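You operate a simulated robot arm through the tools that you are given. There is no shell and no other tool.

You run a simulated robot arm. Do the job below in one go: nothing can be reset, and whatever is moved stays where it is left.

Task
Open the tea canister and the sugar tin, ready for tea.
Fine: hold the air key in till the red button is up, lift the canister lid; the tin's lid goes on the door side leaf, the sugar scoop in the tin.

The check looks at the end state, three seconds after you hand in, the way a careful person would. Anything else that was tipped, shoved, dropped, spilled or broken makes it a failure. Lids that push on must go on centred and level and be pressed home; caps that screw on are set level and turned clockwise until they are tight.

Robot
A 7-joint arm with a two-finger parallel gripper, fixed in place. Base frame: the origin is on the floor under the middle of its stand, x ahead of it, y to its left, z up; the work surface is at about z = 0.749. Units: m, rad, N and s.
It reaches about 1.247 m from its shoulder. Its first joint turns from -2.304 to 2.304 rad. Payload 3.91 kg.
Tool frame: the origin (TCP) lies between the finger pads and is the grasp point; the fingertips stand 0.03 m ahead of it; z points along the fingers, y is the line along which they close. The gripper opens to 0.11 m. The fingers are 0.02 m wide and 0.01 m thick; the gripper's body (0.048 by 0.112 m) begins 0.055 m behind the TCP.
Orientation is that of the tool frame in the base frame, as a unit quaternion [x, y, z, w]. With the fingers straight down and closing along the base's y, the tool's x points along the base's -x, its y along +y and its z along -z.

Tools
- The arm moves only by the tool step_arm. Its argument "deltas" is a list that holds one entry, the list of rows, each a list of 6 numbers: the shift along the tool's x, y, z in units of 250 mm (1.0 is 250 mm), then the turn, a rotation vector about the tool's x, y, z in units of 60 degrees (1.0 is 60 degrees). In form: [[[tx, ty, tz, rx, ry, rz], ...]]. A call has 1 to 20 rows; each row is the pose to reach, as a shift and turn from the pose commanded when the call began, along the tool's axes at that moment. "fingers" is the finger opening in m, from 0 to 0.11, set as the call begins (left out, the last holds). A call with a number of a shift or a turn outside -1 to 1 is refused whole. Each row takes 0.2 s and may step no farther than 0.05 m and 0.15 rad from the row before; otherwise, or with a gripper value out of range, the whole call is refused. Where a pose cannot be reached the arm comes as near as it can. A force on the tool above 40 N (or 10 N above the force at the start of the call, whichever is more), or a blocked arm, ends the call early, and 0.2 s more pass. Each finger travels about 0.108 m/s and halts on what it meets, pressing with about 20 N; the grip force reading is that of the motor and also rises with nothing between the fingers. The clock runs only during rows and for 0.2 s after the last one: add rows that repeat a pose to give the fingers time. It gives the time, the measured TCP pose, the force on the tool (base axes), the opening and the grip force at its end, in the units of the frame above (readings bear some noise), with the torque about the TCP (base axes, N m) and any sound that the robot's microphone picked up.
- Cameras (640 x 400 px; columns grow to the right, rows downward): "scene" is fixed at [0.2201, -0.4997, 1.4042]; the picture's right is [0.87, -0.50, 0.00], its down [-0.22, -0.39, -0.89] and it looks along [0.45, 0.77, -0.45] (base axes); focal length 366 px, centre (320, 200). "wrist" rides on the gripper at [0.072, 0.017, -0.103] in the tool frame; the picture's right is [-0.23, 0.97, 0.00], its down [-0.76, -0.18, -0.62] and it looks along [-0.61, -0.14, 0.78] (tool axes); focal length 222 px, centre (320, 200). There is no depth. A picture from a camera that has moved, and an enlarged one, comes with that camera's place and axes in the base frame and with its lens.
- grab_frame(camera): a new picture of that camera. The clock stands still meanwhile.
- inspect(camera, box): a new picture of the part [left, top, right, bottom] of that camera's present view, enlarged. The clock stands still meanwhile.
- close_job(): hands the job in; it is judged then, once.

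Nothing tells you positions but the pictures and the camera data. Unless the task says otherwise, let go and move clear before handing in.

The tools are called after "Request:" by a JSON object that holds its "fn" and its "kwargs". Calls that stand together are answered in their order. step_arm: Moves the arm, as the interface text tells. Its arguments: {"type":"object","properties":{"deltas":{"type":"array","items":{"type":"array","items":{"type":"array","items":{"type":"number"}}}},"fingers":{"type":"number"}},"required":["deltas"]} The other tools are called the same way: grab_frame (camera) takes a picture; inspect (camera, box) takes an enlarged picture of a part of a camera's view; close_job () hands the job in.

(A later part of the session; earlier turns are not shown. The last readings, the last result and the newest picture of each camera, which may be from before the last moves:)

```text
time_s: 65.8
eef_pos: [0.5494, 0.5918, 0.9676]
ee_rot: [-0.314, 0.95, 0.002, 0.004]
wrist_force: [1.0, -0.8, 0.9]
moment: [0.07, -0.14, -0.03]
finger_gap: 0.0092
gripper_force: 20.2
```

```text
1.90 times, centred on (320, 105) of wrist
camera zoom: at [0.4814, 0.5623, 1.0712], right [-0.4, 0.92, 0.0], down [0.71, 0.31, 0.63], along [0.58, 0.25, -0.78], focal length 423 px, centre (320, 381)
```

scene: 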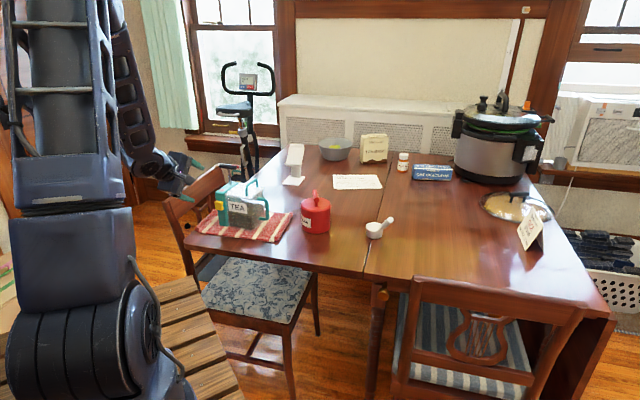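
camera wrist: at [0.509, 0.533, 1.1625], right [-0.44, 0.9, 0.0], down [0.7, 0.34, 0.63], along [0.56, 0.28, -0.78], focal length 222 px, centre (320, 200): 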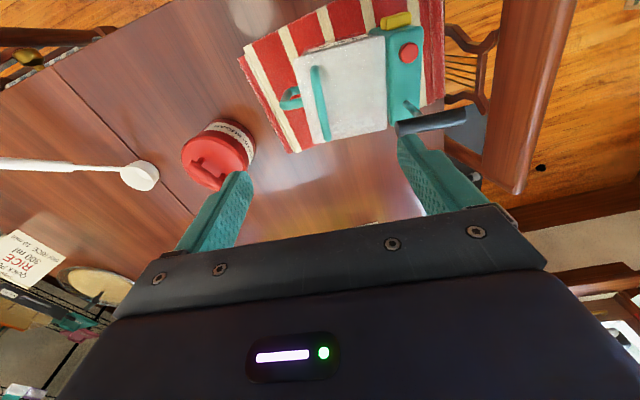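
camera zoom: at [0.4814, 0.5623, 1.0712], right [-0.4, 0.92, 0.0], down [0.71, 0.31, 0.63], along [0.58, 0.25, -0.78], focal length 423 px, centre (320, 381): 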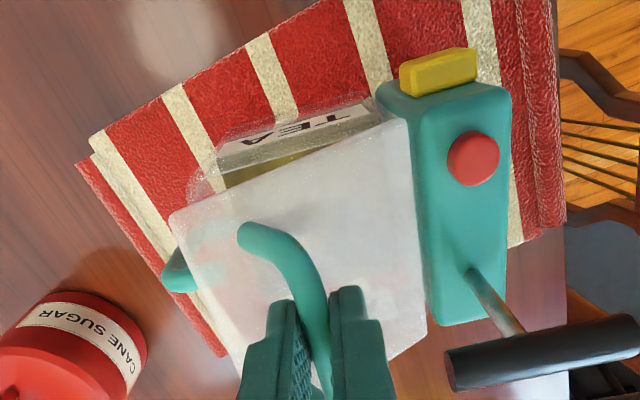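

The lid is following the arc at about 40°, and the canister has moved back to within about 6 mm of its starting place. I'll continue along the arc to about 60°.

Request:
{"fn": "step_arm", "kwargs": {"deltas": [[[0, 0.0308, -0.0124, 0, 0, 0], [0, 0.0628, -0.0224, 0, 0, 0], [0, 0.0956, -0.03, 0, 0, 0], [0, 0.1292, -0.0352, 0, 0, 0], [0, 0.1292, -0.0352, 0, 0, 0]]]}}

Request:
{"fn": "inspect", "kwargs": {"camera": "scene", "box": [205, 150, 305, 220]}}

Request:
{"fn": "inspect", "kwargs": {"camera": "wrist", "box": [200, 0, 440, 210]}}

```text
time_s: 67.0
eef_pos: [0.5323, 0.6169, 0.9781]
ee_rot: [-0.313, 0.95, 0.002, 0.004]
wrist_force: [0.2, -3.4, 9.8]
moment: [0.12, -0.27, -0.06]
finger_gap: 0.0095
gripper_force: 20.5
```

```text
5.71 times, centred on (255, 185) of scene
camera zoom: at [0.2201, -0.4997, 1.4042], right [0.87, -0.5, 0.0], down [-0.22, -0.39, -0.89], along [0.45, 0.77, -0.45], focal length 2093 px, centre (691, 286)
```

zoom: 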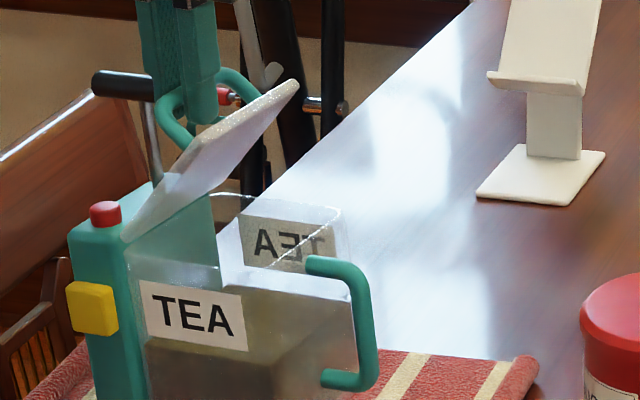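

```text
1.90 times, centred on (320, 105) of wrist
camera zoom: at [0.4617, 0.5884, 1.0815], right [-0.4, 0.92, 0.0], down [0.71, 0.31, 0.63], along [0.58, 0.25, -0.78], focal length 423 px, centre (320, 381)
```

zoom: 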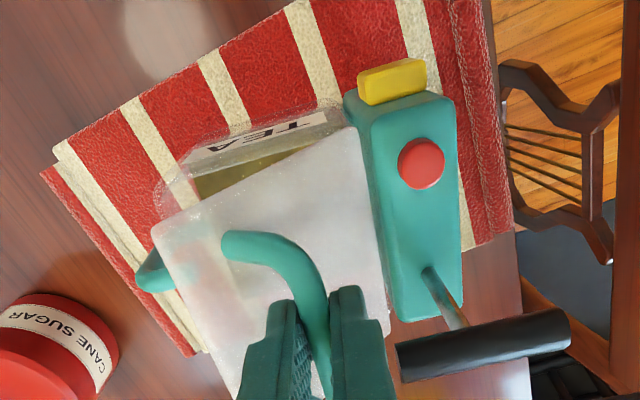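

The upward force on the tool has risen to about 10 N, so something is binding, probably a fingertip against the lid. I'll look closely before going on.

Request:
{"fn": "inspect", "kwargs": {"camera": "scene", "box": [205, 150, 265, 205]}}

Request:
{"fn": "inspect", "kwargs": {"camera": "wrist", "box": [250, 80, 390, 200]}}

```text
7.27 times, centred on (235, 178) of scene
camera zoom: at [0.2201, -0.4997, 1.4042], right [0.87, -0.5, 0.0], down [-0.22, -0.39, -0.89], along [0.45, 0.77, -0.45], focal length 2664 px, centre (938, 364)
```

zoom: 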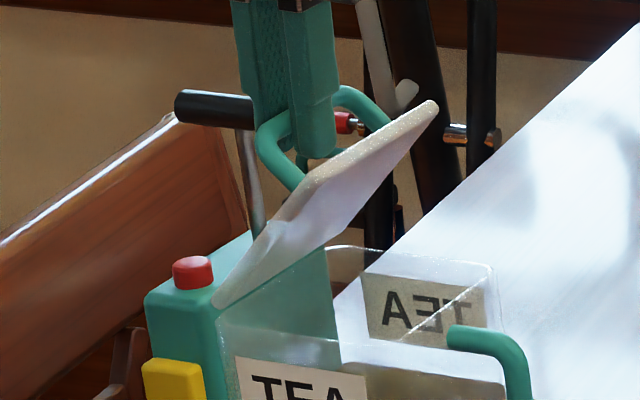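

```text
3.33 times, centred on (320, 140) of wrist
camera zoom: at [0.4617, 0.5884, 1.0815], right [-0.4, 0.92, 0.0], down [0.71, 0.31, 0.63], along [0.58, 0.25, -0.78], focal length 740 px, centre (320, 400)
```

zoom: 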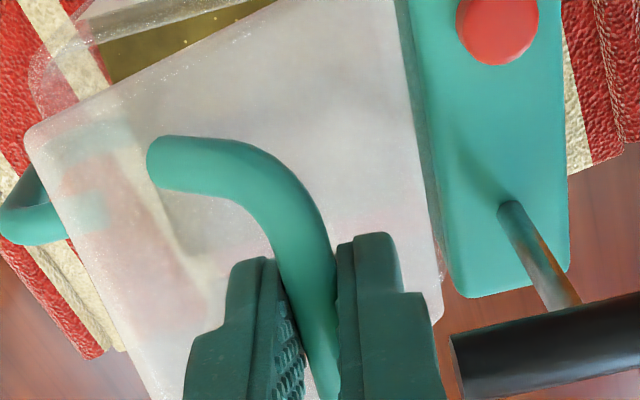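

The push comes from behind, about 3 cm back: the back end of the arch is resting on the end of the pump's T-handle. So about 58° is the limit here. I'll come back to about 50°, clear of the handle, then loosen slightly to test whether the hinge holds the lid by itself.

Request:
{"fn": "step_arm", "kwargs": {"deltas": [[[0, -0.0336, 0.0052, 0, 0, 0], [0, -0.0664, 0.0128, 0, 0, 0], [0, -0.0664, 0.0128, 0, 0, 0]]]}}

Request:
{"fn": "step_arm", "kwargs": {"deltas": [[[0, 0, 0, 0, 0, 0], [0, 0, 0, 0, 0, 0], [0, 0, 0, 0, 0, 0]]], "fingers": 0.018}}

Request:
{"fn": "inspect", "kwargs": {"camera": "scene", "box": [205, 150, 265, 205]}}

Request:
{"fn": "inspect", "kwargs": {"camera": "wrist", "box": [250, 80, 390, 200]}}

```text
time_s: 67.8
eef_pos: [0.5404, 0.6047, 0.974]
ee_rot: [-0.314, 0.95, 0.002, 0.003]
wrist_force: [-0.7, 0.3, -3.1]
moment: [-0.06, 0.04, -0.02]
finger_gap: 0.0093
gripper_force: 19.9
```

```text
time_s: 68.5
eef_pos: [0.541, 0.6055, 0.9738]
ee_rot: [-0.314, 0.949, 0.003, 0.003]
wrist_force: [-0.7, 0.0, -1.0]
moment: [-0.02, 0.01, 0.0]
finger_gap: 0.0181
gripper_force: 0.1
```

```text
7.27 times, centred on (235, 178) of scene
camera zoom: at [0.2201, -0.4997, 1.4042], right [0.87, -0.5, 0.0], down [-0.22, -0.39, -0.89], along [0.45, 0.77, -0.45], focal length 2664 px, centre (938, 364)
```

zoom: 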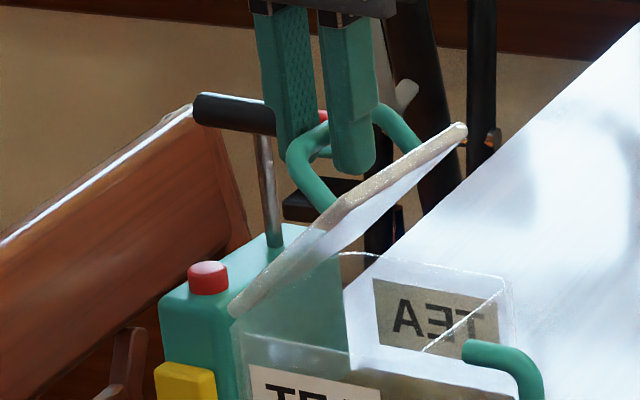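

```text
3.33 times, centred on (320, 140) of wrist
camera zoom: at [0.4712, 0.575, 1.0772], right [-0.4, 0.92, 0.0], down [0.71, 0.31, 0.63], along [0.58, 0.25, -0.78], focal length 740 px, centre (320, 400)
```

zoom: 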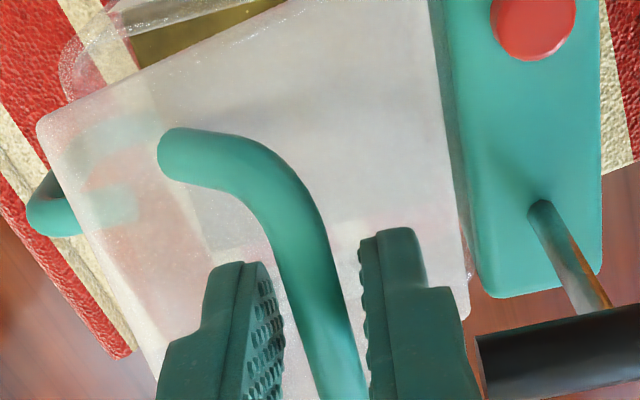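

With the grip loosened, the bar doesn't seem to be leaning on either finger. I'll wait a second and compare to be sure the hinge holds.

Request:
{"fn": "step_arm", "kwargs": {"deltas": [[[0, 0, 0, 0, 0, 0], [0, 0, 0, 0, 0, 0], [0, 0, 0, 0, 0, 0], [0, 0, 0, 0, 0, 0], [0, 0, 0, 0, 0, 0]]], "fingers": 0.03}}

Request:
{"fn": "inspect", "kwargs": {"camera": "wrist", "box": [250, 80, 390, 200]}}

Request:
{"fn": "inspect", "kwargs": {"camera": "scene", "box": [205, 150, 265, 205]}}

```text
time_s: 69.8
eef_pos: [0.5405, 0.6055, 0.9754]
ee_rot: [-0.314, 0.95, 0.001, 0.003]
wrist_force: [0.6, -0.8, -0.8]
moment: [-0.03, -0.05, 0.0]
finger_gap: 0.0301
gripper_force: 0.0
```

```text
3.33 times, centred on (320, 140) of wrist
camera zoom: at [0.4712, 0.5751, 1.0772], right [-0.4, 0.92, 0.0], down [0.71, 0.31, 0.63], along [0.58, 0.25, -0.78], focal length 740 px, centre (320, 400)
```

zoom: 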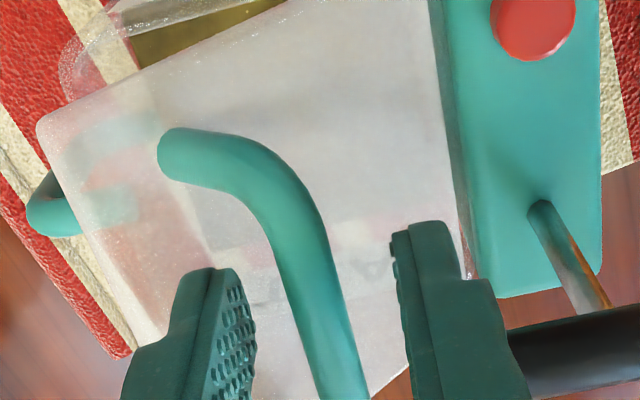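

```text
7.27 times, centred on (235, 178) of scene
camera zoom: at [0.2201, -0.4997, 1.4042], right [0.87, -0.5, 0.0], down [-0.22, -0.39, -0.89], along [0.45, 0.77, -0.45], focal length 2664 px, centre (938, 364)
```

zoom: 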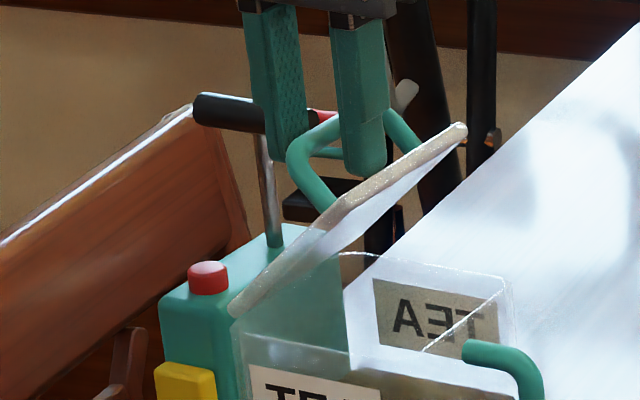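

The hinge holds the lid by itself, and the canister is back where it began. I'll re-grip and open the lid a little further to about 55°, just short of the T-handle.

Request:
{"fn": "step_arm", "kwargs": {"deltas": [[[0, 0, 0, 0, 0, 0], [0, 0, 0, 0, 0, 0], [0, 0.017, -0.0046, 0, 0, 0], [0, 0.0344, -0.0092, 0, 0, 0], [0, 0.0344, -0.0092, 0, 0, 0]]], "fingers": 0.0}}

Request:
{"fn": "step_arm", "kwargs": {"deltas": [[[0, 0, 0, 0, 0, 0], [0, 0, 0, 0, 0, 0], [0, 0, 0, 0, 0, 0]]], "fingers": 0.03}}

Request:
{"fn": "inspect", "kwargs": {"camera": "wrist", "box": [250, 80, 390, 200]}}

Request:
{"fn": "inspect", "kwargs": {"camera": "scene", "box": [205, 150, 265, 205]}}

```text
time_s: 71.0
eef_pos: [0.5354, 0.6105, 0.9769]
ee_rot: [-0.314, 0.949, 0.002, 0.004]
wrist_force: [1.1, -2.2, 6.8]
moment: [-0.04, -0.03, 0.06]
finger_gap: 0.009
gripper_force: 20.1
```

```text
time_s: 71.8
eef_pos: [0.5357, 0.6115, 0.9779]
ee_rot: [-0.314, 0.949, 0.002, 0.004]
wrist_force: [0.8, 0.2, 0.1]
moment: [-0.01, 0.02, -0.04]
finger_gap: 0.0298
gripper_force: 0.2
```

```text
3.33 times, centred on (320, 140) of wrist
camera zoom: at [0.4661, 0.5817, 1.0793], right [-0.4, 0.92, 0.0], down [0.71, 0.31, 0.63], along [0.58, 0.25, -0.78], focal length 740 px, centre (320, 400)
```

zoom: 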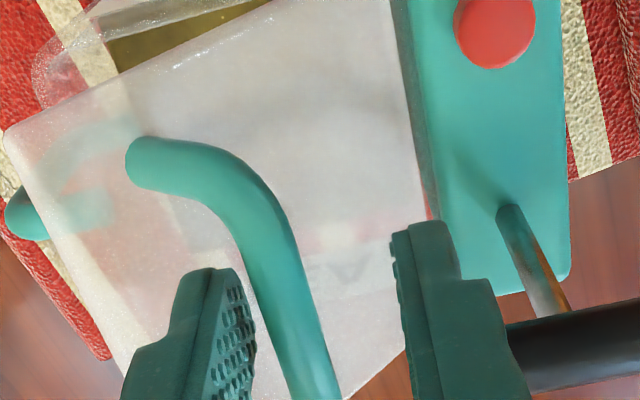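

```text
7.27 times, centred on (235, 178) of scene
camera zoom: at [0.2201, -0.4997, 1.4042], right [0.87, -0.5, 0.0], down [-0.22, -0.39, -0.89], along [0.45, 0.77, -0.45], focal length 2664 px, centre (938, 364)
```

zoom: 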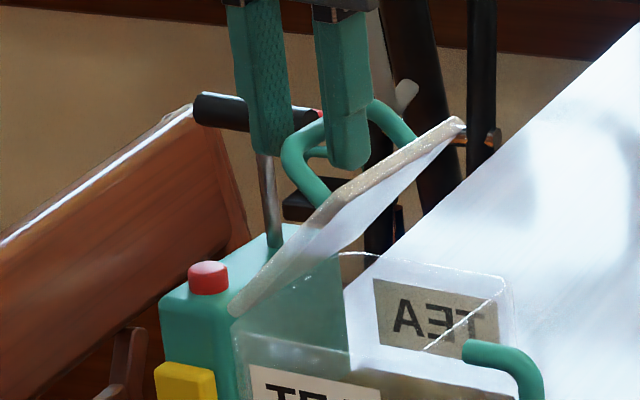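

The lid holds at about 52° with no load. I'll lift the fingers off the arch, then use the closed fingertips from the other side to nudge the lid gently toward its stop.

Request:
{"fn": "step_arm", "kwargs": {"deltas": [[[0, 0, -0.05, 0, 0, 0], [0, 0, -0.12, 0, 0, 0], [0, 0, -0.22, 0, 0, 0], [0, -0.1, -0.24, 0, 0, 0], [0, -0.2, -0.24, 0, 0, 0], [0, -0.28, -0.24, 0, 0, 0], [0, -0.28, -0.24, 0, 0, 0]]], "fingers": 0.03}}

Request:
{"fn": "grab_frame", "kwargs": {"camera": "wrist"}}

Request:
{"fn": "inspect", "kwargs": {"camera": "scene", "box": [190, 130, 310, 230]}}

```text
time_s: 73.3
eef_pos: [0.5775, 0.5537, 1.0361]
ee_rot: [-0.313, 0.95, 0.003, 0.004]
wrist_force: [-0.4, 0.0, 0.0]
moment: [0.03, -0.02, 0.0]
finger_gap: 0.0302
gripper_force: 0.2
```

```text
taken
camera wrist: at [0.5083, 0.5247, 1.14], right [-0.4, 0.92, 0.0], down [0.71, 0.31, 0.63], along [0.58, 0.25, -0.78], focal length 222 px, centre (320, 200)
```

wrist: 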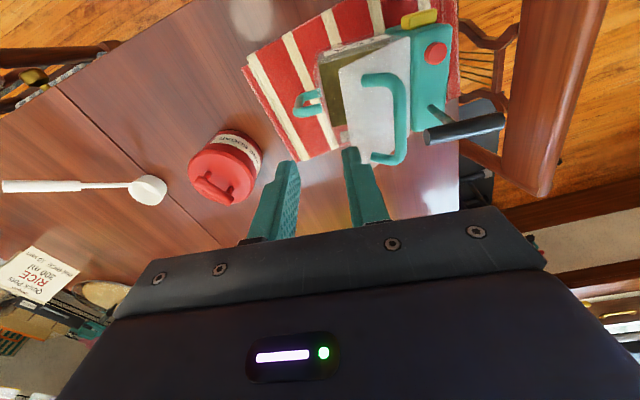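

```text
4.00 times, centred on (250, 180) of scene
camera zoom: at [0.2201, -0.4997, 1.4042], right [0.87, -0.5, 0.0], down [-0.22, -0.39, -0.89], along [0.45, 0.77, -0.45], focal length 1465 px, centre (600, 280)
```

zoom: 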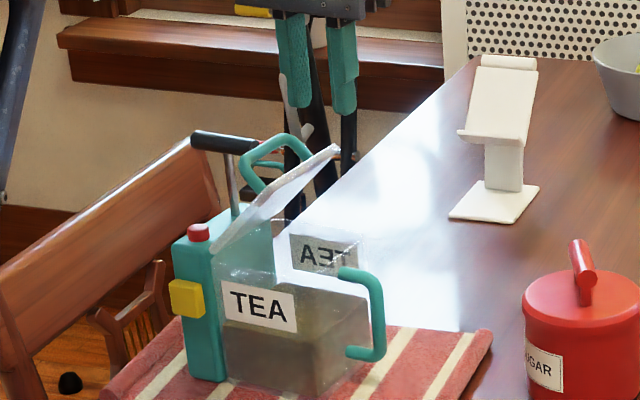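

The canister stands open and the lid stays up. I'll zoom in to see how much room remains between the arch and the T-handle.

Request:
{"fn": "inspect", "kwargs": {"camera": "wrist", "box": [290, 30, 450, 170]}}

Request:
{"fn": "inspect", "kwargs": {"camera": "scene", "box": [210, 155, 270, 205]}}

```text
2.86 times, centred on (370, 100) of wrist
camera zoom: at [0.5083, 0.5247, 1.14], right [-0.4, 0.92, 0.0], down [0.71, 0.31, 0.63], along [0.58, 0.25, -0.78], focal length 635 px, centre (177, 486)
```

zoom: 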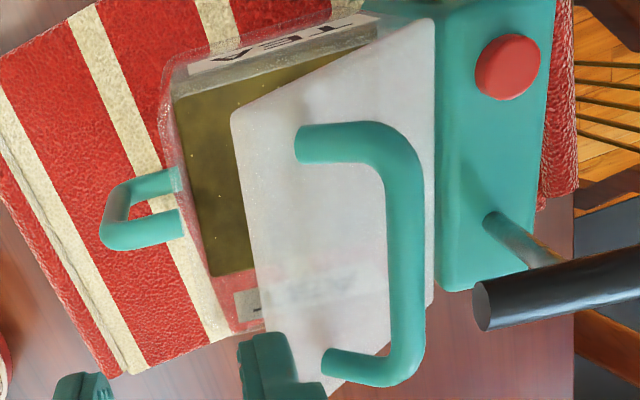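

```text
8.00 times, centred on (240, 180) of scene
camera zoom: at [0.2201, -0.4997, 1.4042], right [0.87, -0.5, 0.0], down [-0.22, -0.39, -0.89], along [0.45, 0.77, -0.45], focal length 2930 px, centre (960, 360)
```

zoom: 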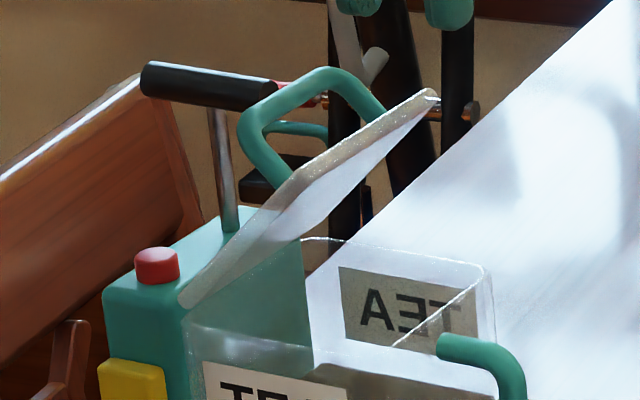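

The lid is at about 45°. I'll lower the closed fingers beside its free edge and push it gently further open in small steps.

Request:
{"fn": "step_arm", "kwargs": {"deltas": [[[0, 0, 0.1, 0, 0, 0], [0, 0, 0.2, 0, 0, 0], [0, 0, 0.32, 0, 0, 0], [0, 0.03, 0.32, 0, 0, 0], [0, 0.06, 0.32, 0, 0, 0], [0, 0.06, 0.32, 0, 0, 0]]], "fingers": 0.0}}

Request:
{"fn": "step_arm", "kwargs": {"deltas": [[[0, 0.012, 0, 0, 0, 0], [0, 0.024, 0, 0, 0, 0], [0, 0.036, 0, 0, 0, 0], [0, 0.036, 0, 0, 0, 0]]]}}

Request:
{"fn": "inspect", "kwargs": {"camera": "wrist", "box": [250, 60, 410, 200]}}

Request:
{"fn": "inspect", "kwargs": {"camera": "scene", "box": [210, 155, 270, 205]}}

```text
time_s: 74.8
eef_pos: [0.5685, 0.5674, 0.9564]
ee_rot: [-0.313, 0.95, 0.002, 0.003]
wrist_force: [0.8, -1.6, 1.7]
moment: [-0.01, 0.06, 0.05]
finger_gap: 0.0002
gripper_force: 19.9
```

```text
time_s: 75.8
eef_pos: [0.5629, 0.5731, 0.9568]
ee_rot: [-0.314, 0.949, 0.002, 0.004]
wrist_force: [0.5, -1.1, 1.2]
moment: [-0.01, 0.01, 0.05]
finger_gap: 0.0
gripper_force: 19.8
```

```text
2.86 times, centred on (330, 130) of wrist
camera zoom: at [0.4939, 0.5441, 1.0599], right [-0.4, 0.92, 0.0], down [0.71, 0.31, 0.63], along [0.58, 0.25, -0.78], focal length 635 px, centre (291, 400)
```

zoom: 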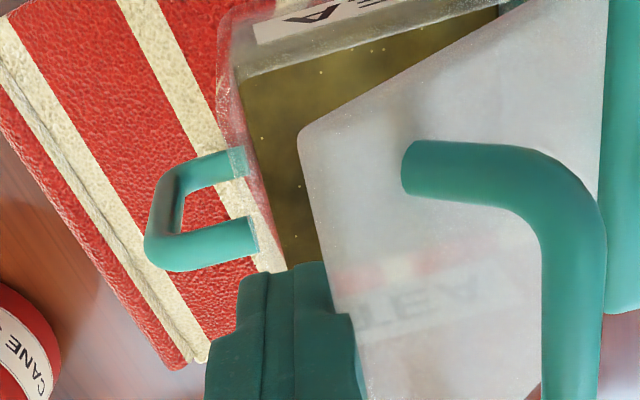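

```text
8.00 times, centred on (240, 180) of scene
camera zoom: at [0.2201, -0.4997, 1.4042], right [0.87, -0.5, 0.0], down [-0.22, -0.39, -0.89], along [0.45, 0.77, -0.45], focal length 2930 px, centre (960, 360)
```

zoom: 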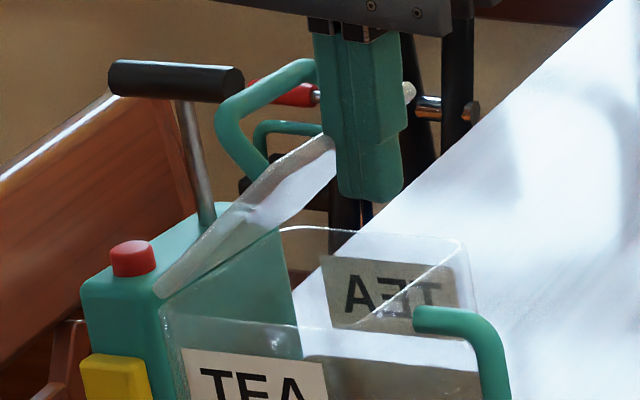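

Pushing sideways slid the canister a little instead of turning the lid, so the hinge is quite stiff. I'll try following the lid edge's own arc, up and over, which needs less sideways force.

Request:
{"fn": "step_arm", "kwargs": {"deltas": [[[0, 0.012, -0.012, 0, 0, 0], [0, 0.0252, -0.0232, 0, 0, 0], [0, 0.038, -0.034, 0, 0, 0], [0, 0.0524, -0.044, 0, 0, 0], [0, 0.0524, -0.044, 0, 0, 0]]]}}

Request:
{"fn": "inspect", "kwargs": {"camera": "wrist", "box": [250, 60, 410, 200]}}

Request:
{"fn": "inspect", "kwargs": {"camera": "scene", "box": [210, 155, 270, 205]}}

```text
time_s: 77.0
eef_pos: [0.5548, 0.5857, 0.9678]
ee_rot: [-0.313, 0.95, 0.002, 0.003]
wrist_force: [-0.4, -1.9, 0.9]
moment: [0.01, -0.03, -0.01]
finger_gap: 0.0
gripper_force: 20.0
```

```text
2.86 times, centred on (330, 130) of wrist
camera zoom: at [0.4861, 0.5556, 1.0709], right [-0.4, 0.92, 0.0], down [0.71, 0.31, 0.63], along [0.58, 0.25, -0.78], focal length 635 px, centre (291, 400)
```

zoom: 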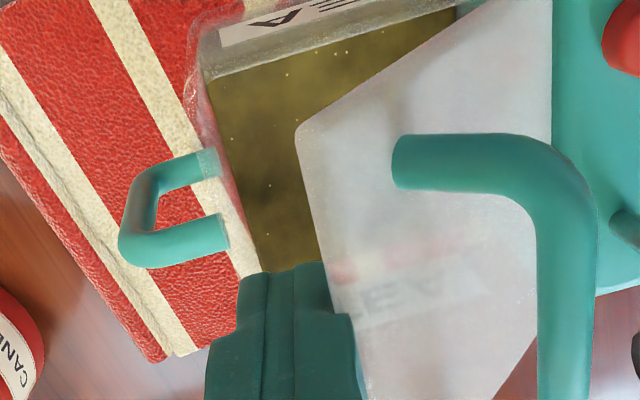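

```text
8.00 times, centred on (240, 180) of scene
camera zoom: at [0.2201, -0.4997, 1.4042], right [0.87, -0.5, 0.0], down [-0.22, -0.39, -0.89], along [0.45, 0.77, -0.45], focal length 2930 px, centre (960, 360)
```

zoom: 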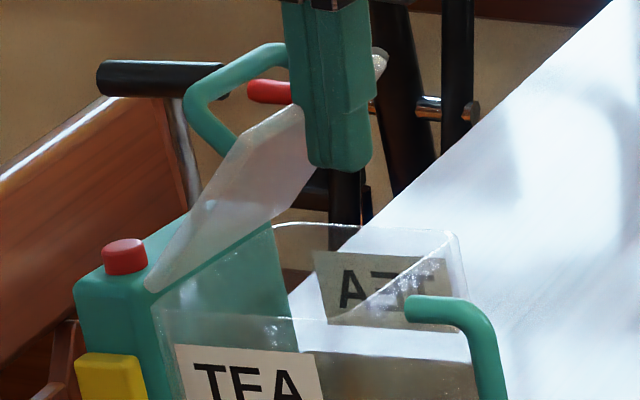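

The lid has opened to nearly 60° and the canister barely moved this time. I'll move the fingers away from the lid and check that it stays.

Request:
{"fn": "step_arm", "kwargs": {"deltas": [[[0, -0.06, 0.0, 0, 0, 0], [0, -0.12, 0.0, 0, 0, 0], [0, -0.16, -0.1, 0, 0, 0], [0, -0.16, -0.28, 0, 0, 0], [0, -0.16, -0.45, 0, 0, 0], [0, -0.16, -0.45, 0, 0, 0]]]}}

Request:
{"fn": "grab_frame", "kwargs": {"camera": "wrist"}}

Request:
{"fn": "inspect", "kwargs": {"camera": "scene", "box": [190, 140, 310, 240]}}

Request:
{"fn": "inspect", "kwargs": {"camera": "scene", "box": [205, 180, 285, 230]}}

```text
time_s: 78.3
eef_pos: [0.5807, 0.5544, 1.0804]
ee_rot: [-0.314, 0.949, 0.002, 0.003]
wrist_force: [0.3, 0.3, -1.2]
moment: [-0.02, 0.0, 0.03]
finger_gap: 0.0003
gripper_force: 19.9
```

```text
taken
camera wrist: at [0.5115, 0.5243, 1.1849], right [-0.4, 0.92, 0.0], down [0.71, 0.31, 0.63], along [0.58, 0.25, -0.78], focal length 222 px, centre (320, 200)
```

wrist: 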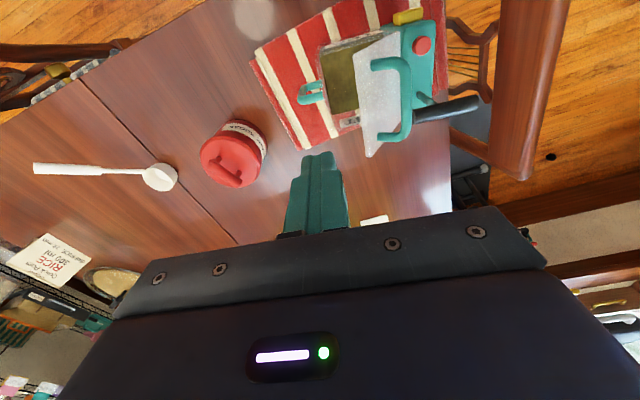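

```text
4.00 times, centred on (250, 190) of scene
camera zoom: at [0.2201, -0.4997, 1.4042], right [0.87, -0.5, 0.0], down [-0.22, -0.39, -0.89], along [0.45, 0.77, -0.45], focal length 1465 px, centre (600, 240)
```

zoom: 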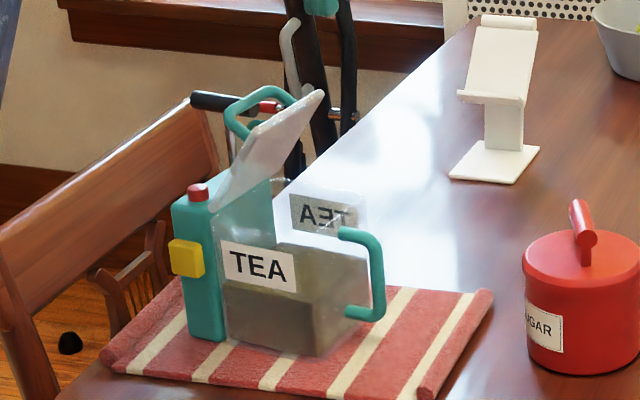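

```text
8.00 times, centred on (245, 205) of scene
camera zoom: at [0.2201, -0.4997, 1.4042], right [0.87, -0.5, 0.0], down [-0.22, -0.39, -0.89], along [0.45, 0.77, -0.45], focal length 2930 px, centre (920, 160)
```

zoom: 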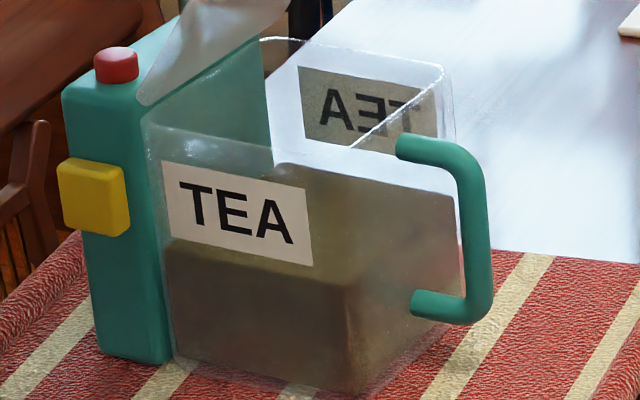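

The lid stays open at about 60°, the red button is up, and the canister is back within a few millimetres of where it began. Now the sugar tin: I'll move above it with the hand turned across the lid's bar handle.

Request:
{"fn": "step_arm", "kwargs": {"deltas": [[[-0.0462, -0.1172, 0.02, 0, 0, -0.0875], [-0.0923, -0.2343, 0.04, 0, 0, -0.175], [-0.1385, -0.3515, 0.06, 0, 0, -0.2625], [-0.1847, -0.4687, 0.08, 0, 0, -0.35], [-0.2308, -0.5858, 0.1, 0, 0, -0.4375], [-0.277, -0.703, 0.12, 0, 0, -0.525], [-0.277, -0.703, 0.12, 0, 0, -0.525]]], "fingers": 0.08}}

Request:
{"fn": "grab_frame", "kwargs": {"camera": "wrist"}}

Request:
{"fn": "inspect", "kwargs": {"camera": "wrist", "box": [200, 40, 440, 200]}}

Request:
{"fn": "inspect", "kwargs": {"camera": "scene", "box": [280, 180, 360, 250]}}

```text
time_s: 80.0
eef_pos: [0.7376, 0.4546, 1.0516]
ee_rot: [-0.56, 0.829, 0.001, 0.004]
wrist_force: [-0.1, -0.8, 0.0]
moment: [0.0, -0.04, -0.02]
finger_gap: 0.0797
gripper_force: 0.0
```

```text
taken
camera wrist: at [0.6944, 0.392, 1.1545], right [-0.82, 0.57, 0.0], down [0.45, 0.64, 0.63], along [0.36, 0.51, -0.78], focal length 222 px, centre (320, 200)
```

wrist: 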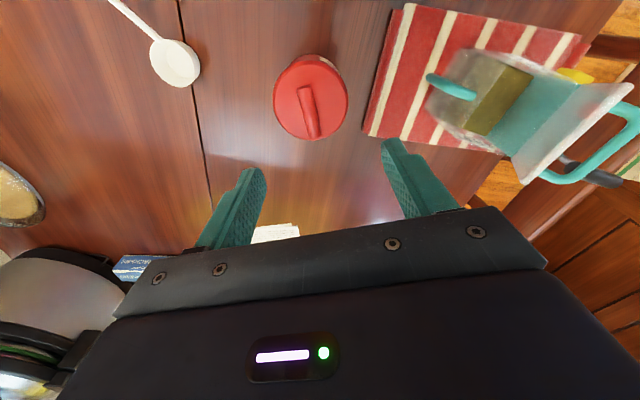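

```text
2.50 times, centred on (320, 120) of wrist
camera zoom: at [0.6944, 0.392, 1.1545], right [-0.82, 0.57, 0.0], down [0.45, 0.64, 0.63], along [0.36, 0.51, -0.78], focal length 555 px, centre (320, 400)
```

zoom: 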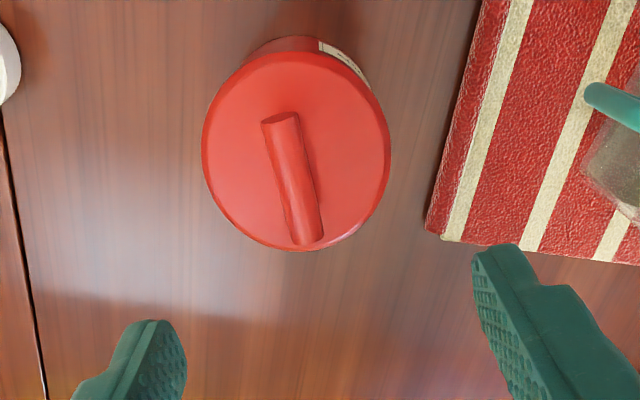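

```text
5.71 times, centred on (320, 215) of scene
camera zoom: at [0.2201, -0.4997, 1.4042], right [0.87, -0.5, 0.0], down [-0.22, -0.39, -0.89], along [0.45, 0.77, -0.45], focal length 2093 px, centre (320, 114)
```

zoom: 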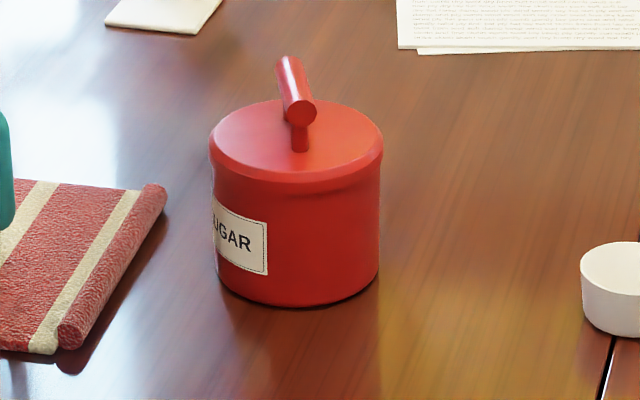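

The tin is about 10 cm wide, with its lid top near z 0.842 and the bar near z 0.867. I'll centre over the bar, descend to about 6 cm above it and re-measure.

Request:
{"fn": "step_arm", "kwargs": {"deltas": [[[-0.024, -0.0302, 0.1, 0, 0, 0], [-0.048, -0.0604, 0.2, 0, 0, 0], [-0.048, -0.0604, 0.32, 0, 0, 0.01], [-0.048, -0.0604, 0.446, 0, 0, 0.02], [-0.048, -0.0604, 0.446, 0, 0, 0.02]]], "fingers": 0.06}}

Request:
{"fn": "inspect", "kwargs": {"camera": "wrist", "box": [220, 60, 420, 200]}}

Request:
{"fn": "inspect", "kwargs": {"camera": "scene", "box": [270, 150, 370, 240]}}

```text
time_s: 81.2
eef_pos: [0.7589, 0.4585, 0.9382]
ee_rot: [-0.55, 0.835, 0.001, 0.003]
wrist_force: [-0.7, 0.1, -0.4]
moment: [0.0, 0.03, 0.02]
finger_gap: 0.0599
gripper_force: 0.1
```

```text
2.86 times, centred on (320, 130) of wrist
camera zoom: at [0.7129, 0.3983, 1.0414], right [-0.81, 0.59, 0.0], down [0.46, 0.63, 0.63], along [0.37, 0.51, -0.78], focal length 635 px, centre (320, 400)
```

zoom: 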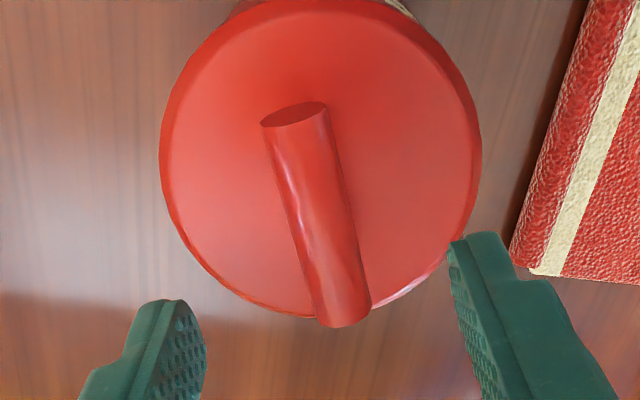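

```text
4.44 times, centred on (320, 195) of scene
camera zoom: at [0.2201, -0.4997, 1.4042], right [0.87, -0.5, 0.0], down [-0.22, -0.39, -0.89], along [0.45, 0.77, -0.45], focal length 1628 px, centre (320, 222)
```

zoom: 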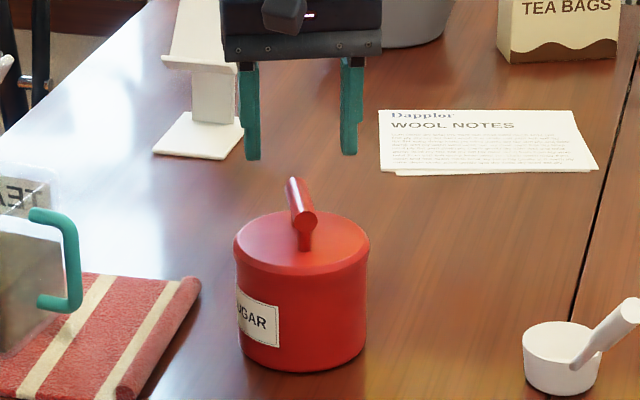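

The bar is centred within 1.5 mm. I'll make a small correction and lower the fingers around it, keeping the tips just above the lid.

Request:
{"fn": "step_arm", "kwargs": {"deltas": [[[0, 0.0056, 0.06, 0, 0, -0.012], [0, 0.0056, 0.12, 0, 0, -0.023], [0, 0.0056, 0.18, 0, 0, -0.023], [0, 0.0056, 0.22, 0, 0, -0.023], [0, 0.0056, 0.236, 0, 0, -0.023], [0, 0.0056, 0.236, 0, 0, -0.023]]]}}

Request:
{"fn": "inspect", "kwargs": {"camera": "wrist", "box": [220, 60, 420, 210]}}

Request:
{"fn": "inspect", "kwargs": {"camera": "scene", "box": [270, 150, 370, 240]}}

```text
time_s: 82.5
eef_pos: [0.7589, 0.46, 0.8798]
ee_rot: [-0.561, 0.828, 0.001, 0.004]
wrist_force: [0.0, 0.3, -0.7]
moment: [0.02, -0.01, 0.01]
finger_gap: 0.0601
gripper_force: 0.1
```

```text
2.67 times, centred on (320, 135) of wrist
camera zoom: at [0.7143, 0.3982, 0.9832], right [-0.82, 0.57, 0.0], down [0.44, 0.64, 0.63], along [0.36, 0.52, -0.78], focal length 592 px, centre (320, 373)
```

zoom: 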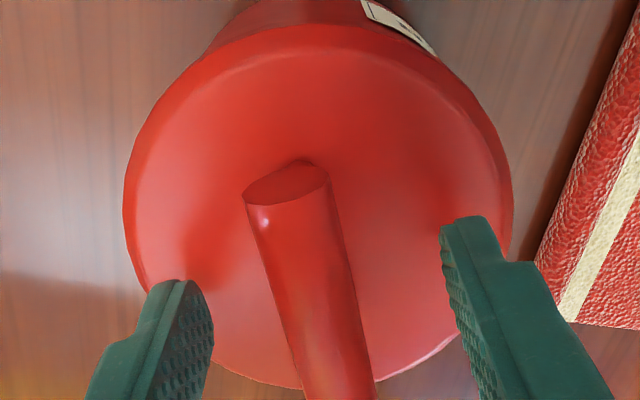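

```text
4.44 times, centred on (320, 195) of scene
camera zoom: at [0.2201, -0.4997, 1.4042], right [0.87, -0.5, 0.0], down [-0.22, -0.39, -0.89], along [0.45, 0.77, -0.45], focal length 1628 px, centre (320, 222)
```

zoom: 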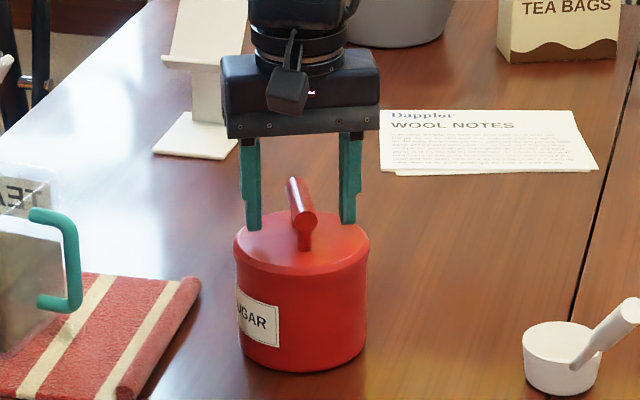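

The fingers straddle the bar cleanly. I'll shift 1.5 mm to centre and close.

Request:
{"fn": "step_arm", "kwargs": {"deltas": [[[0, 0.006, 0, 0, 0, 0], [0, 0.006, 0, 0, 0, 0]]]}}

Request:
{"fn": "step_arm", "kwargs": {"deltas": [[[0, 0, 0, 0, 0, 0], [0, 0, 0, 0, 0, 0], [0, 0, 0, 0, 0, 0], [0, 0, 0, 0, 0, 0]]], "fingers": 0.0}}

Request:
{"fn": "step_arm", "kwargs": {"deltas": [[[0, 0, -0.004, 0, 0, 0], [0, 0, -0.008, 0, 0, 0], [0, 0, -0.012, 0, 0, 0], [0, 0, -0.012, 0, 0, 0]]]}}

Request:
{"fn": "inspect", "kwargs": {"camera": "scene", "box": [280, 180, 360, 250]}}

```text
time_s: 83.2
eef_pos: [0.7566, 0.4602, 0.8793]
ee_rot: [-0.562, 0.827, 0.001, 0.004]
wrist_force: [0.5, 0.5, 0.4]
moment: [0.0, 0.0, 0.01]
finger_gap: 0.06
gripper_force: 0.0
```

```text
time_s: 84.2
eef_pos: [0.7563, 0.4599, 0.881]
ee_rot: [-0.562, 0.827, 0.001, 0.004]
wrist_force: [-0.4, -0.3, 0.2]
moment: [0.03, -0.01, -0.02]
finger_gap: 0.0172
gripper_force: 20.2
heard: snap
```

```text
time_s: 85.2
eef_pos: [0.7565, 0.46, 0.8833]
ee_rot: [-0.562, 0.827, 0.0, 0.004]
wrist_force: [0.0, -0.6, -0.1]
moment: [0.0, 0.03, 0.03]
finger_gap: 0.0166
gripper_force: 19.9
```

```text
5.71 times, centred on (320, 215) of scene
camera zoom: at [0.2201, -0.4997, 1.4042], right [0.87, -0.5, 0.0], down [-0.22, -0.39, -0.89], along [0.45, 0.77, -0.45], focal length 2093 px, centre (320, 114)
```

zoom: 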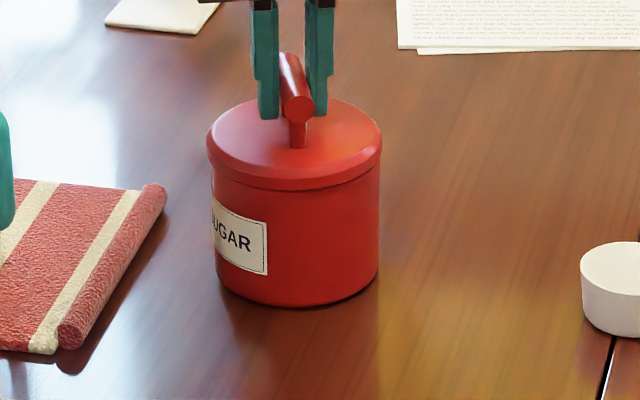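

I heard a snap as I gripped. The tin lid looks loose, but I'll check the tin and also that the canister lid is still open.

Request:
{"fn": "inspect", "kwargs": {"camera": "scene", "box": [180, 140, 340, 250]}}

Request:
{"fn": "inspect", "kwargs": {"camera": "wrist", "box": [220, 60, 420, 210]}}

Request:
{"fn": "grab_frame", "kwargs": {"camera": "scene"}}

```text
3.64 times, centred on (260, 195) of scene
camera zoom: at [0.2201, -0.4997, 1.4042], right [0.87, -0.5, 0.0], down [-0.22, -0.39, -0.89], along [0.45, 0.77, -0.45], focal length 1332 px, centre (538, 218)
```

zoom: 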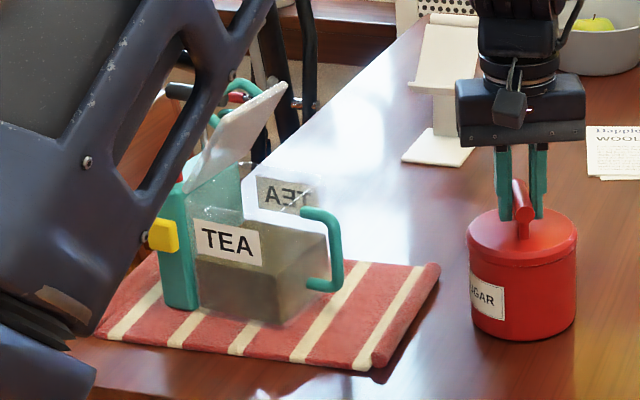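

```text
2.67 times, centred on (320, 135) of wrist
camera zoom: at [0.7129, 0.3987, 0.9857], right [-0.82, 0.57, 0.0], down [0.44, 0.64, 0.63], along [0.36, 0.52, -0.78], focal length 592 px, centre (320, 373)
```

zoom: 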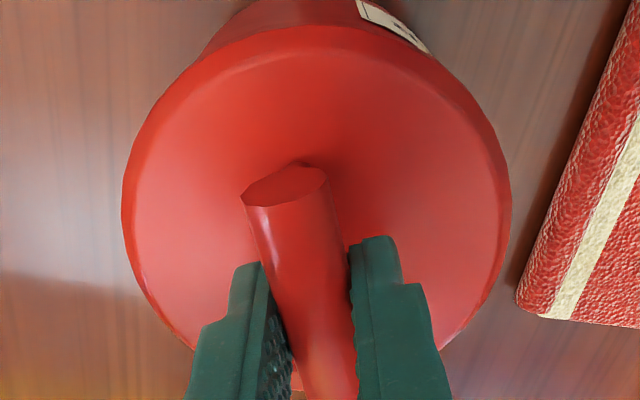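

```text
taken
```

scene: 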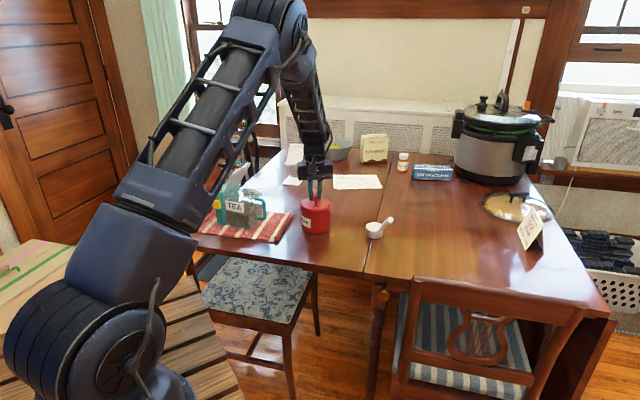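

The canister is still open. The snap was the tin lid popping free. I'll lift the lid slowly and check that the tin stays down.

Request:
{"fn": "step_arm", "kwargs": {"deltas": [[[0, 0, -0.02, 0, 0, 0], [0, 0, -0.04, 0, 0, 0], [0, 0, -0.07, 0, 0, 0], [0, 0, -0.1, 0, 0, 0], [0, 0, -0.1, 0, 0, 0]]]}}

Request:
{"fn": "inspect", "kwargs": {"camera": "scene", "box": [280, 180, 360, 250]}}

```text
time_s: 86.3
eef_pos: [0.7564, 0.46, 0.9078]
ee_rot: [-0.562, 0.827, 0.0, 0.004]
wrist_force: [-0.4, -0.3, -1.5]
moment: [0.02, -0.02, 0.01]
finger_gap: 0.0169
gripper_force: 19.4
```

```text
5.71 times, centred on (320, 215) of scene
camera zoom: at [0.2201, -0.4997, 1.4042], right [0.87, -0.5, 0.0], down [-0.22, -0.39, -0.89], along [0.45, 0.77, -0.45], focal length 2093 px, centre (320, 114)
```

zoom: 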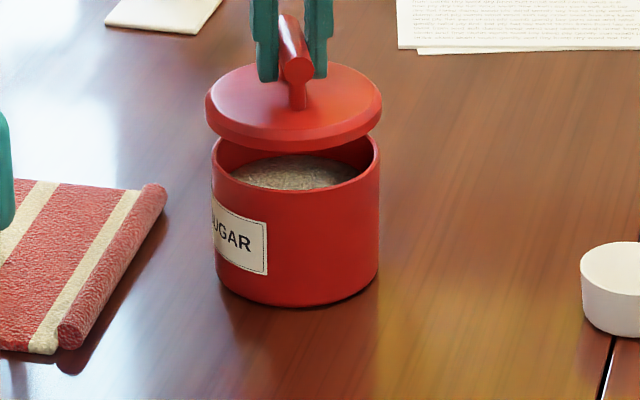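

The lid is off with the tin still standing, and the sugar is visible just below the rim. I'll carry the lid up and over to a clear spot on the left, door-side leaf at about (0.88, 0.53).

Request:
{"fn": "step_arm", "kwargs": {"deltas": [[[0, 0, -0.1, 0, 0, 0], [0, 0, -0.24, 0, 0, 0], [-0.08, -0.065, -0.24, 0, 0, 0], [-0.18, -0.145, -0.24, 0, 0, 0], [-0.28, -0.226, -0.24, 0, 0, 0], [-0.38, -0.307, -0.24, 0, 0, 0], [-0.443, -0.358, -0.24, 0, 0, 0], [-0.443, -0.358, -0.24, 0, 0, 0]]]}}

Request:
{"fn": "grab_frame", "kwargs": {"camera": "wrist"}}

Request:
{"fn": "grab_frame", "kwargs": {"camera": "scene"}}

```text
time_s: 88.2
eef_pos: [0.8795, 0.5293, 0.9687]
ee_rot: [-0.561, 0.828, 0.0, 0.004]
wrist_force: [-0.1, -0.6, 0.0]
moment: [-0.01, -0.03, 0.01]
finger_gap: 0.017
gripper_force: 19.9
```

```text
taken
camera wrist: at [0.8363, 0.4678, 1.0719], right [-0.82, 0.57, 0.0], down [0.44, 0.64, 0.63], along [0.36, 0.52, -0.78], focal length 222 px, centre (320, 200)
```

wrist: 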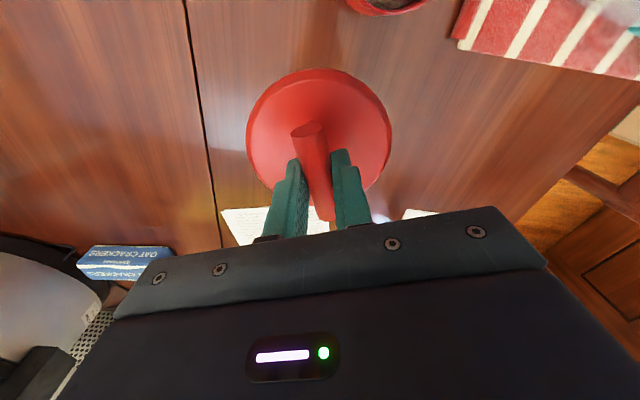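

```text
taken
```

scene: 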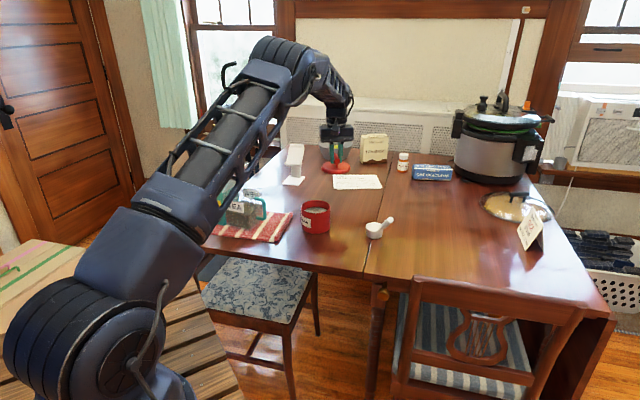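

The spot below is clear of the notes and the tin. I'll lower the lid to just above the table, then ease down to contact.

Request:
{"fn": "step_arm", "kwargs": {"deltas": [[[0, 0, 0.12, 0, 0, 0], [0, 0, 0.28, 0, 0, 0], [0, 0, 0.42, 0, 0, 0], [0, 0, 0.54, 0, 0, 0], [0, 0, 0.6, 0, 0, 0], [0, 0, 0.6, 0, 0, 0]]]}}

Request:
{"fn": "inspect", "kwargs": {"camera": "scene", "box": [290, 130, 390, 210]}}

```text
time_s: 89.5
eef_pos: [0.8811, 0.5307, 0.8178]
ee_rot: [-0.562, 0.827, 0.0, 0.004]
wrist_force: [-0.2, 0.5, -0.3]
moment: [-0.04, 0.0, 0.0]
finger_gap: 0.0169
gripper_force: 20.0
```

```text
5.00 times, centred on (340, 170) of scene
camera zoom: at [0.2201, -0.4997, 1.4042], right [0.87, -0.5, 0.0], down [-0.22, -0.39, -0.89], along [0.45, 0.77, -0.45], focal length 1831 px, centre (220, 350)
```

zoom: 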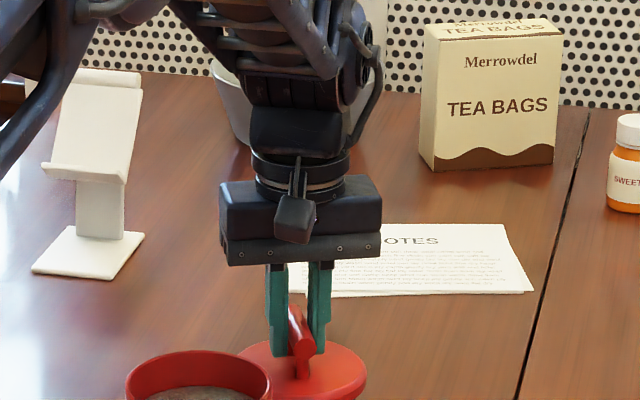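

Request:
{"fn": "step_arm", "kwargs": {"deltas": [[[0, 0, 0.008, 0, 0, 0], [0, 0, 0.016, 0, 0, 0], [0, 0, 0.024, 0, 0, 0], [0, 0, 0.032, 0, 0, 0], [0, 0, 0.032, 0, 0, 0]]]}}

Request:
{"fn": "inspect", "kwargs": {"camera": "scene", "box": [310, 170, 390, 230]}}

```text
time_s: 90.8
eef_pos: [0.8825, 0.5313, 0.8121]
ee_rot: [-0.561, 0.828, 0.0, 0.004]
wrist_force: [0.9, 0.6, -1.8]
moment: [0.02, 0.04, -0.06]
finger_gap: 0.0167
gripper_force: 19.7
```

```text
6.67 times, centred on (350, 200) of scene
camera zoom: at [0.2201, -0.4997, 1.4042], right [0.87, -0.5, 0.0], down [-0.22, -0.39, -0.89], along [0.45, 0.77, -0.45], focal length 2442 px, centre (120, 200)
```

zoom: 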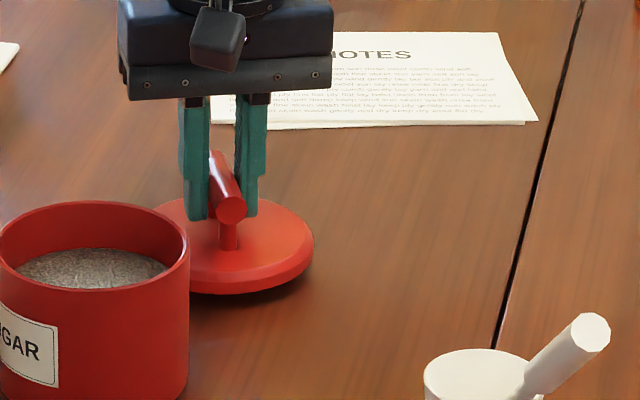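

Request:
{"fn": "step_arm", "kwargs": {"deltas": [[[0, 0, 0.008, 0, 0, 0], [0, 0, 0.016, 0, 0, 0], [0, 0, 0.024, 0, 0, 0], [0, 0, 0.024, 0, 0, 0]]]}}

Request:
{"fn": "inspect", "kwargs": {"camera": "scene", "box": [310, 170, 390, 230]}}

```text
time_s: 91.8
eef_pos: [0.881, 0.5309, 0.8058]
ee_rot: [-0.562, 0.827, 0.0, 0.004]
wrist_force: [0.4, 0.8, -0.6]
moment: [-0.02, -0.02, 0.02]
finger_gap: 0.0167
gripper_force: 20.4
```

```text
6.67 times, centred on (350, 200) of scene
camera zoom: at [0.2201, -0.4997, 1.4042], right [0.87, -0.5, 0.0], down [-0.22, -0.39, -0.89], along [0.45, 0.77, -0.45], focal length 2442 px, centre (120, 200)
```

zoom: 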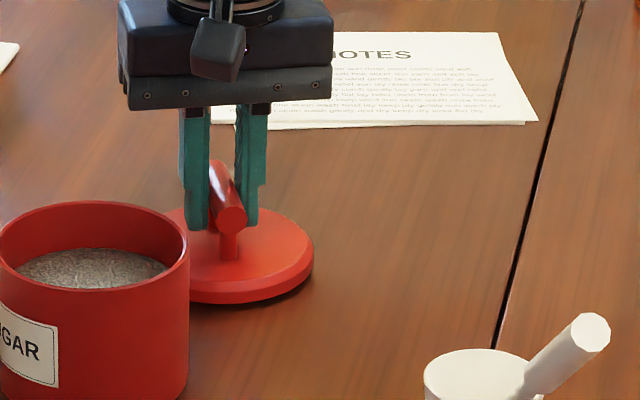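

Request:
{"fn": "step_arm", "kwargs": {"deltas": [[[0, 0, 0.006, 0, 0, 0], [0, 0, 0.012, 0, 0, 0], [0, 0, 0.018, 0, 0, 0], [0, 0, 0.018, 0, 0, 0]]]}}

Request:
{"fn": "inspect", "kwargs": {"camera": "scene", "box": [310, 170, 390, 230]}}

```text
time_s: 92.8
eef_pos: [0.8813, 0.5306, 0.7999]
ee_rot: [-0.562, 0.827, 0.001, 0.004]
wrist_force: [0.2, 0.1, -0.5]
moment: [0.0, 0.02, 0.01]
finger_gap: 0.0168
gripper_force: 20.0
```

```text
6.67 times, centred on (350, 200) of scene
camera zoom: at [0.2201, -0.4997, 1.4042], right [0.87, -0.5, 0.0], down [-0.22, -0.39, -0.89], along [0.45, 0.77, -0.45], focal length 2442 px, centre (120, 200)
```

zoom: 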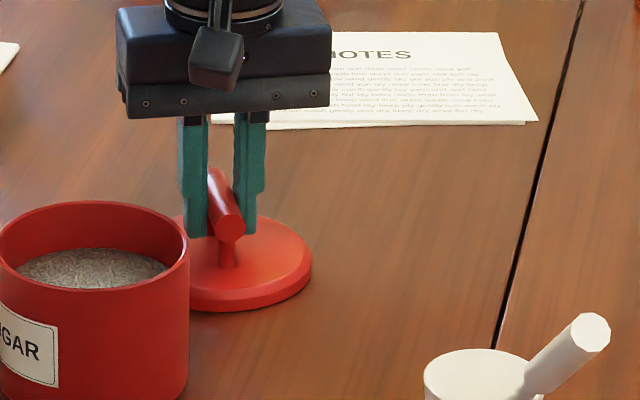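

Request:
{"fn": "step_arm", "kwargs": {"deltas": [[[0, 0, 0.004, 0, 0, 0], [0, 0, 0.008, 0, 0, 0], [0, 0, 0.008, 0, 0, 0]]]}}

Request:
{"fn": "step_arm", "kwargs": {"deltas": [[[0, 0, 0.004, 0, 0, 0], [0, 0, 0.008, 0, 0, 0], [0, 0, 0.008, 0, 0, 0]]]}}

Request:
{"fn": "inspect", "kwargs": {"camera": "scene", "box": [310, 170, 390, 230]}}

```text
time_s: 93.5
eef_pos: [0.8805, 0.5304, 0.7987]
ee_rot: [-0.561, 0.828, 0.001, 0.005]
wrist_force: [-0.5, -1.7, 6.4]
moment: [-0.11, -0.02, 0.01]
finger_gap: 0.017
gripper_force: 20.4
```

```text
time_s: 94.3
eef_pos: [0.8823, 0.5303, 0.7982]
ee_rot: [-0.561, 0.828, 0.001, 0.004]
wrist_force: [4.4, -0.2, 19.1]
moment: [0.07, -0.1, 0.02]
finger_gap: 0.0168
gripper_force: 19.6
```

```text
6.67 times, centred on (350, 200) of scene
camera zoom: at [0.2201, -0.4997, 1.4042], right [0.87, -0.5, 0.0], down [-0.22, -0.39, -0.89], along [0.45, 0.77, -0.45], focal length 2442 px, centre (120, 200)
```

zoom: 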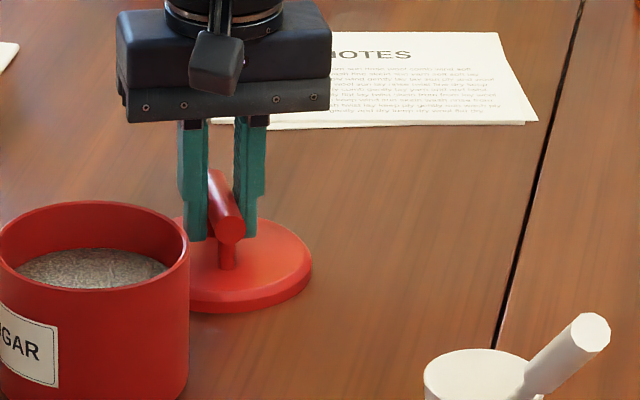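

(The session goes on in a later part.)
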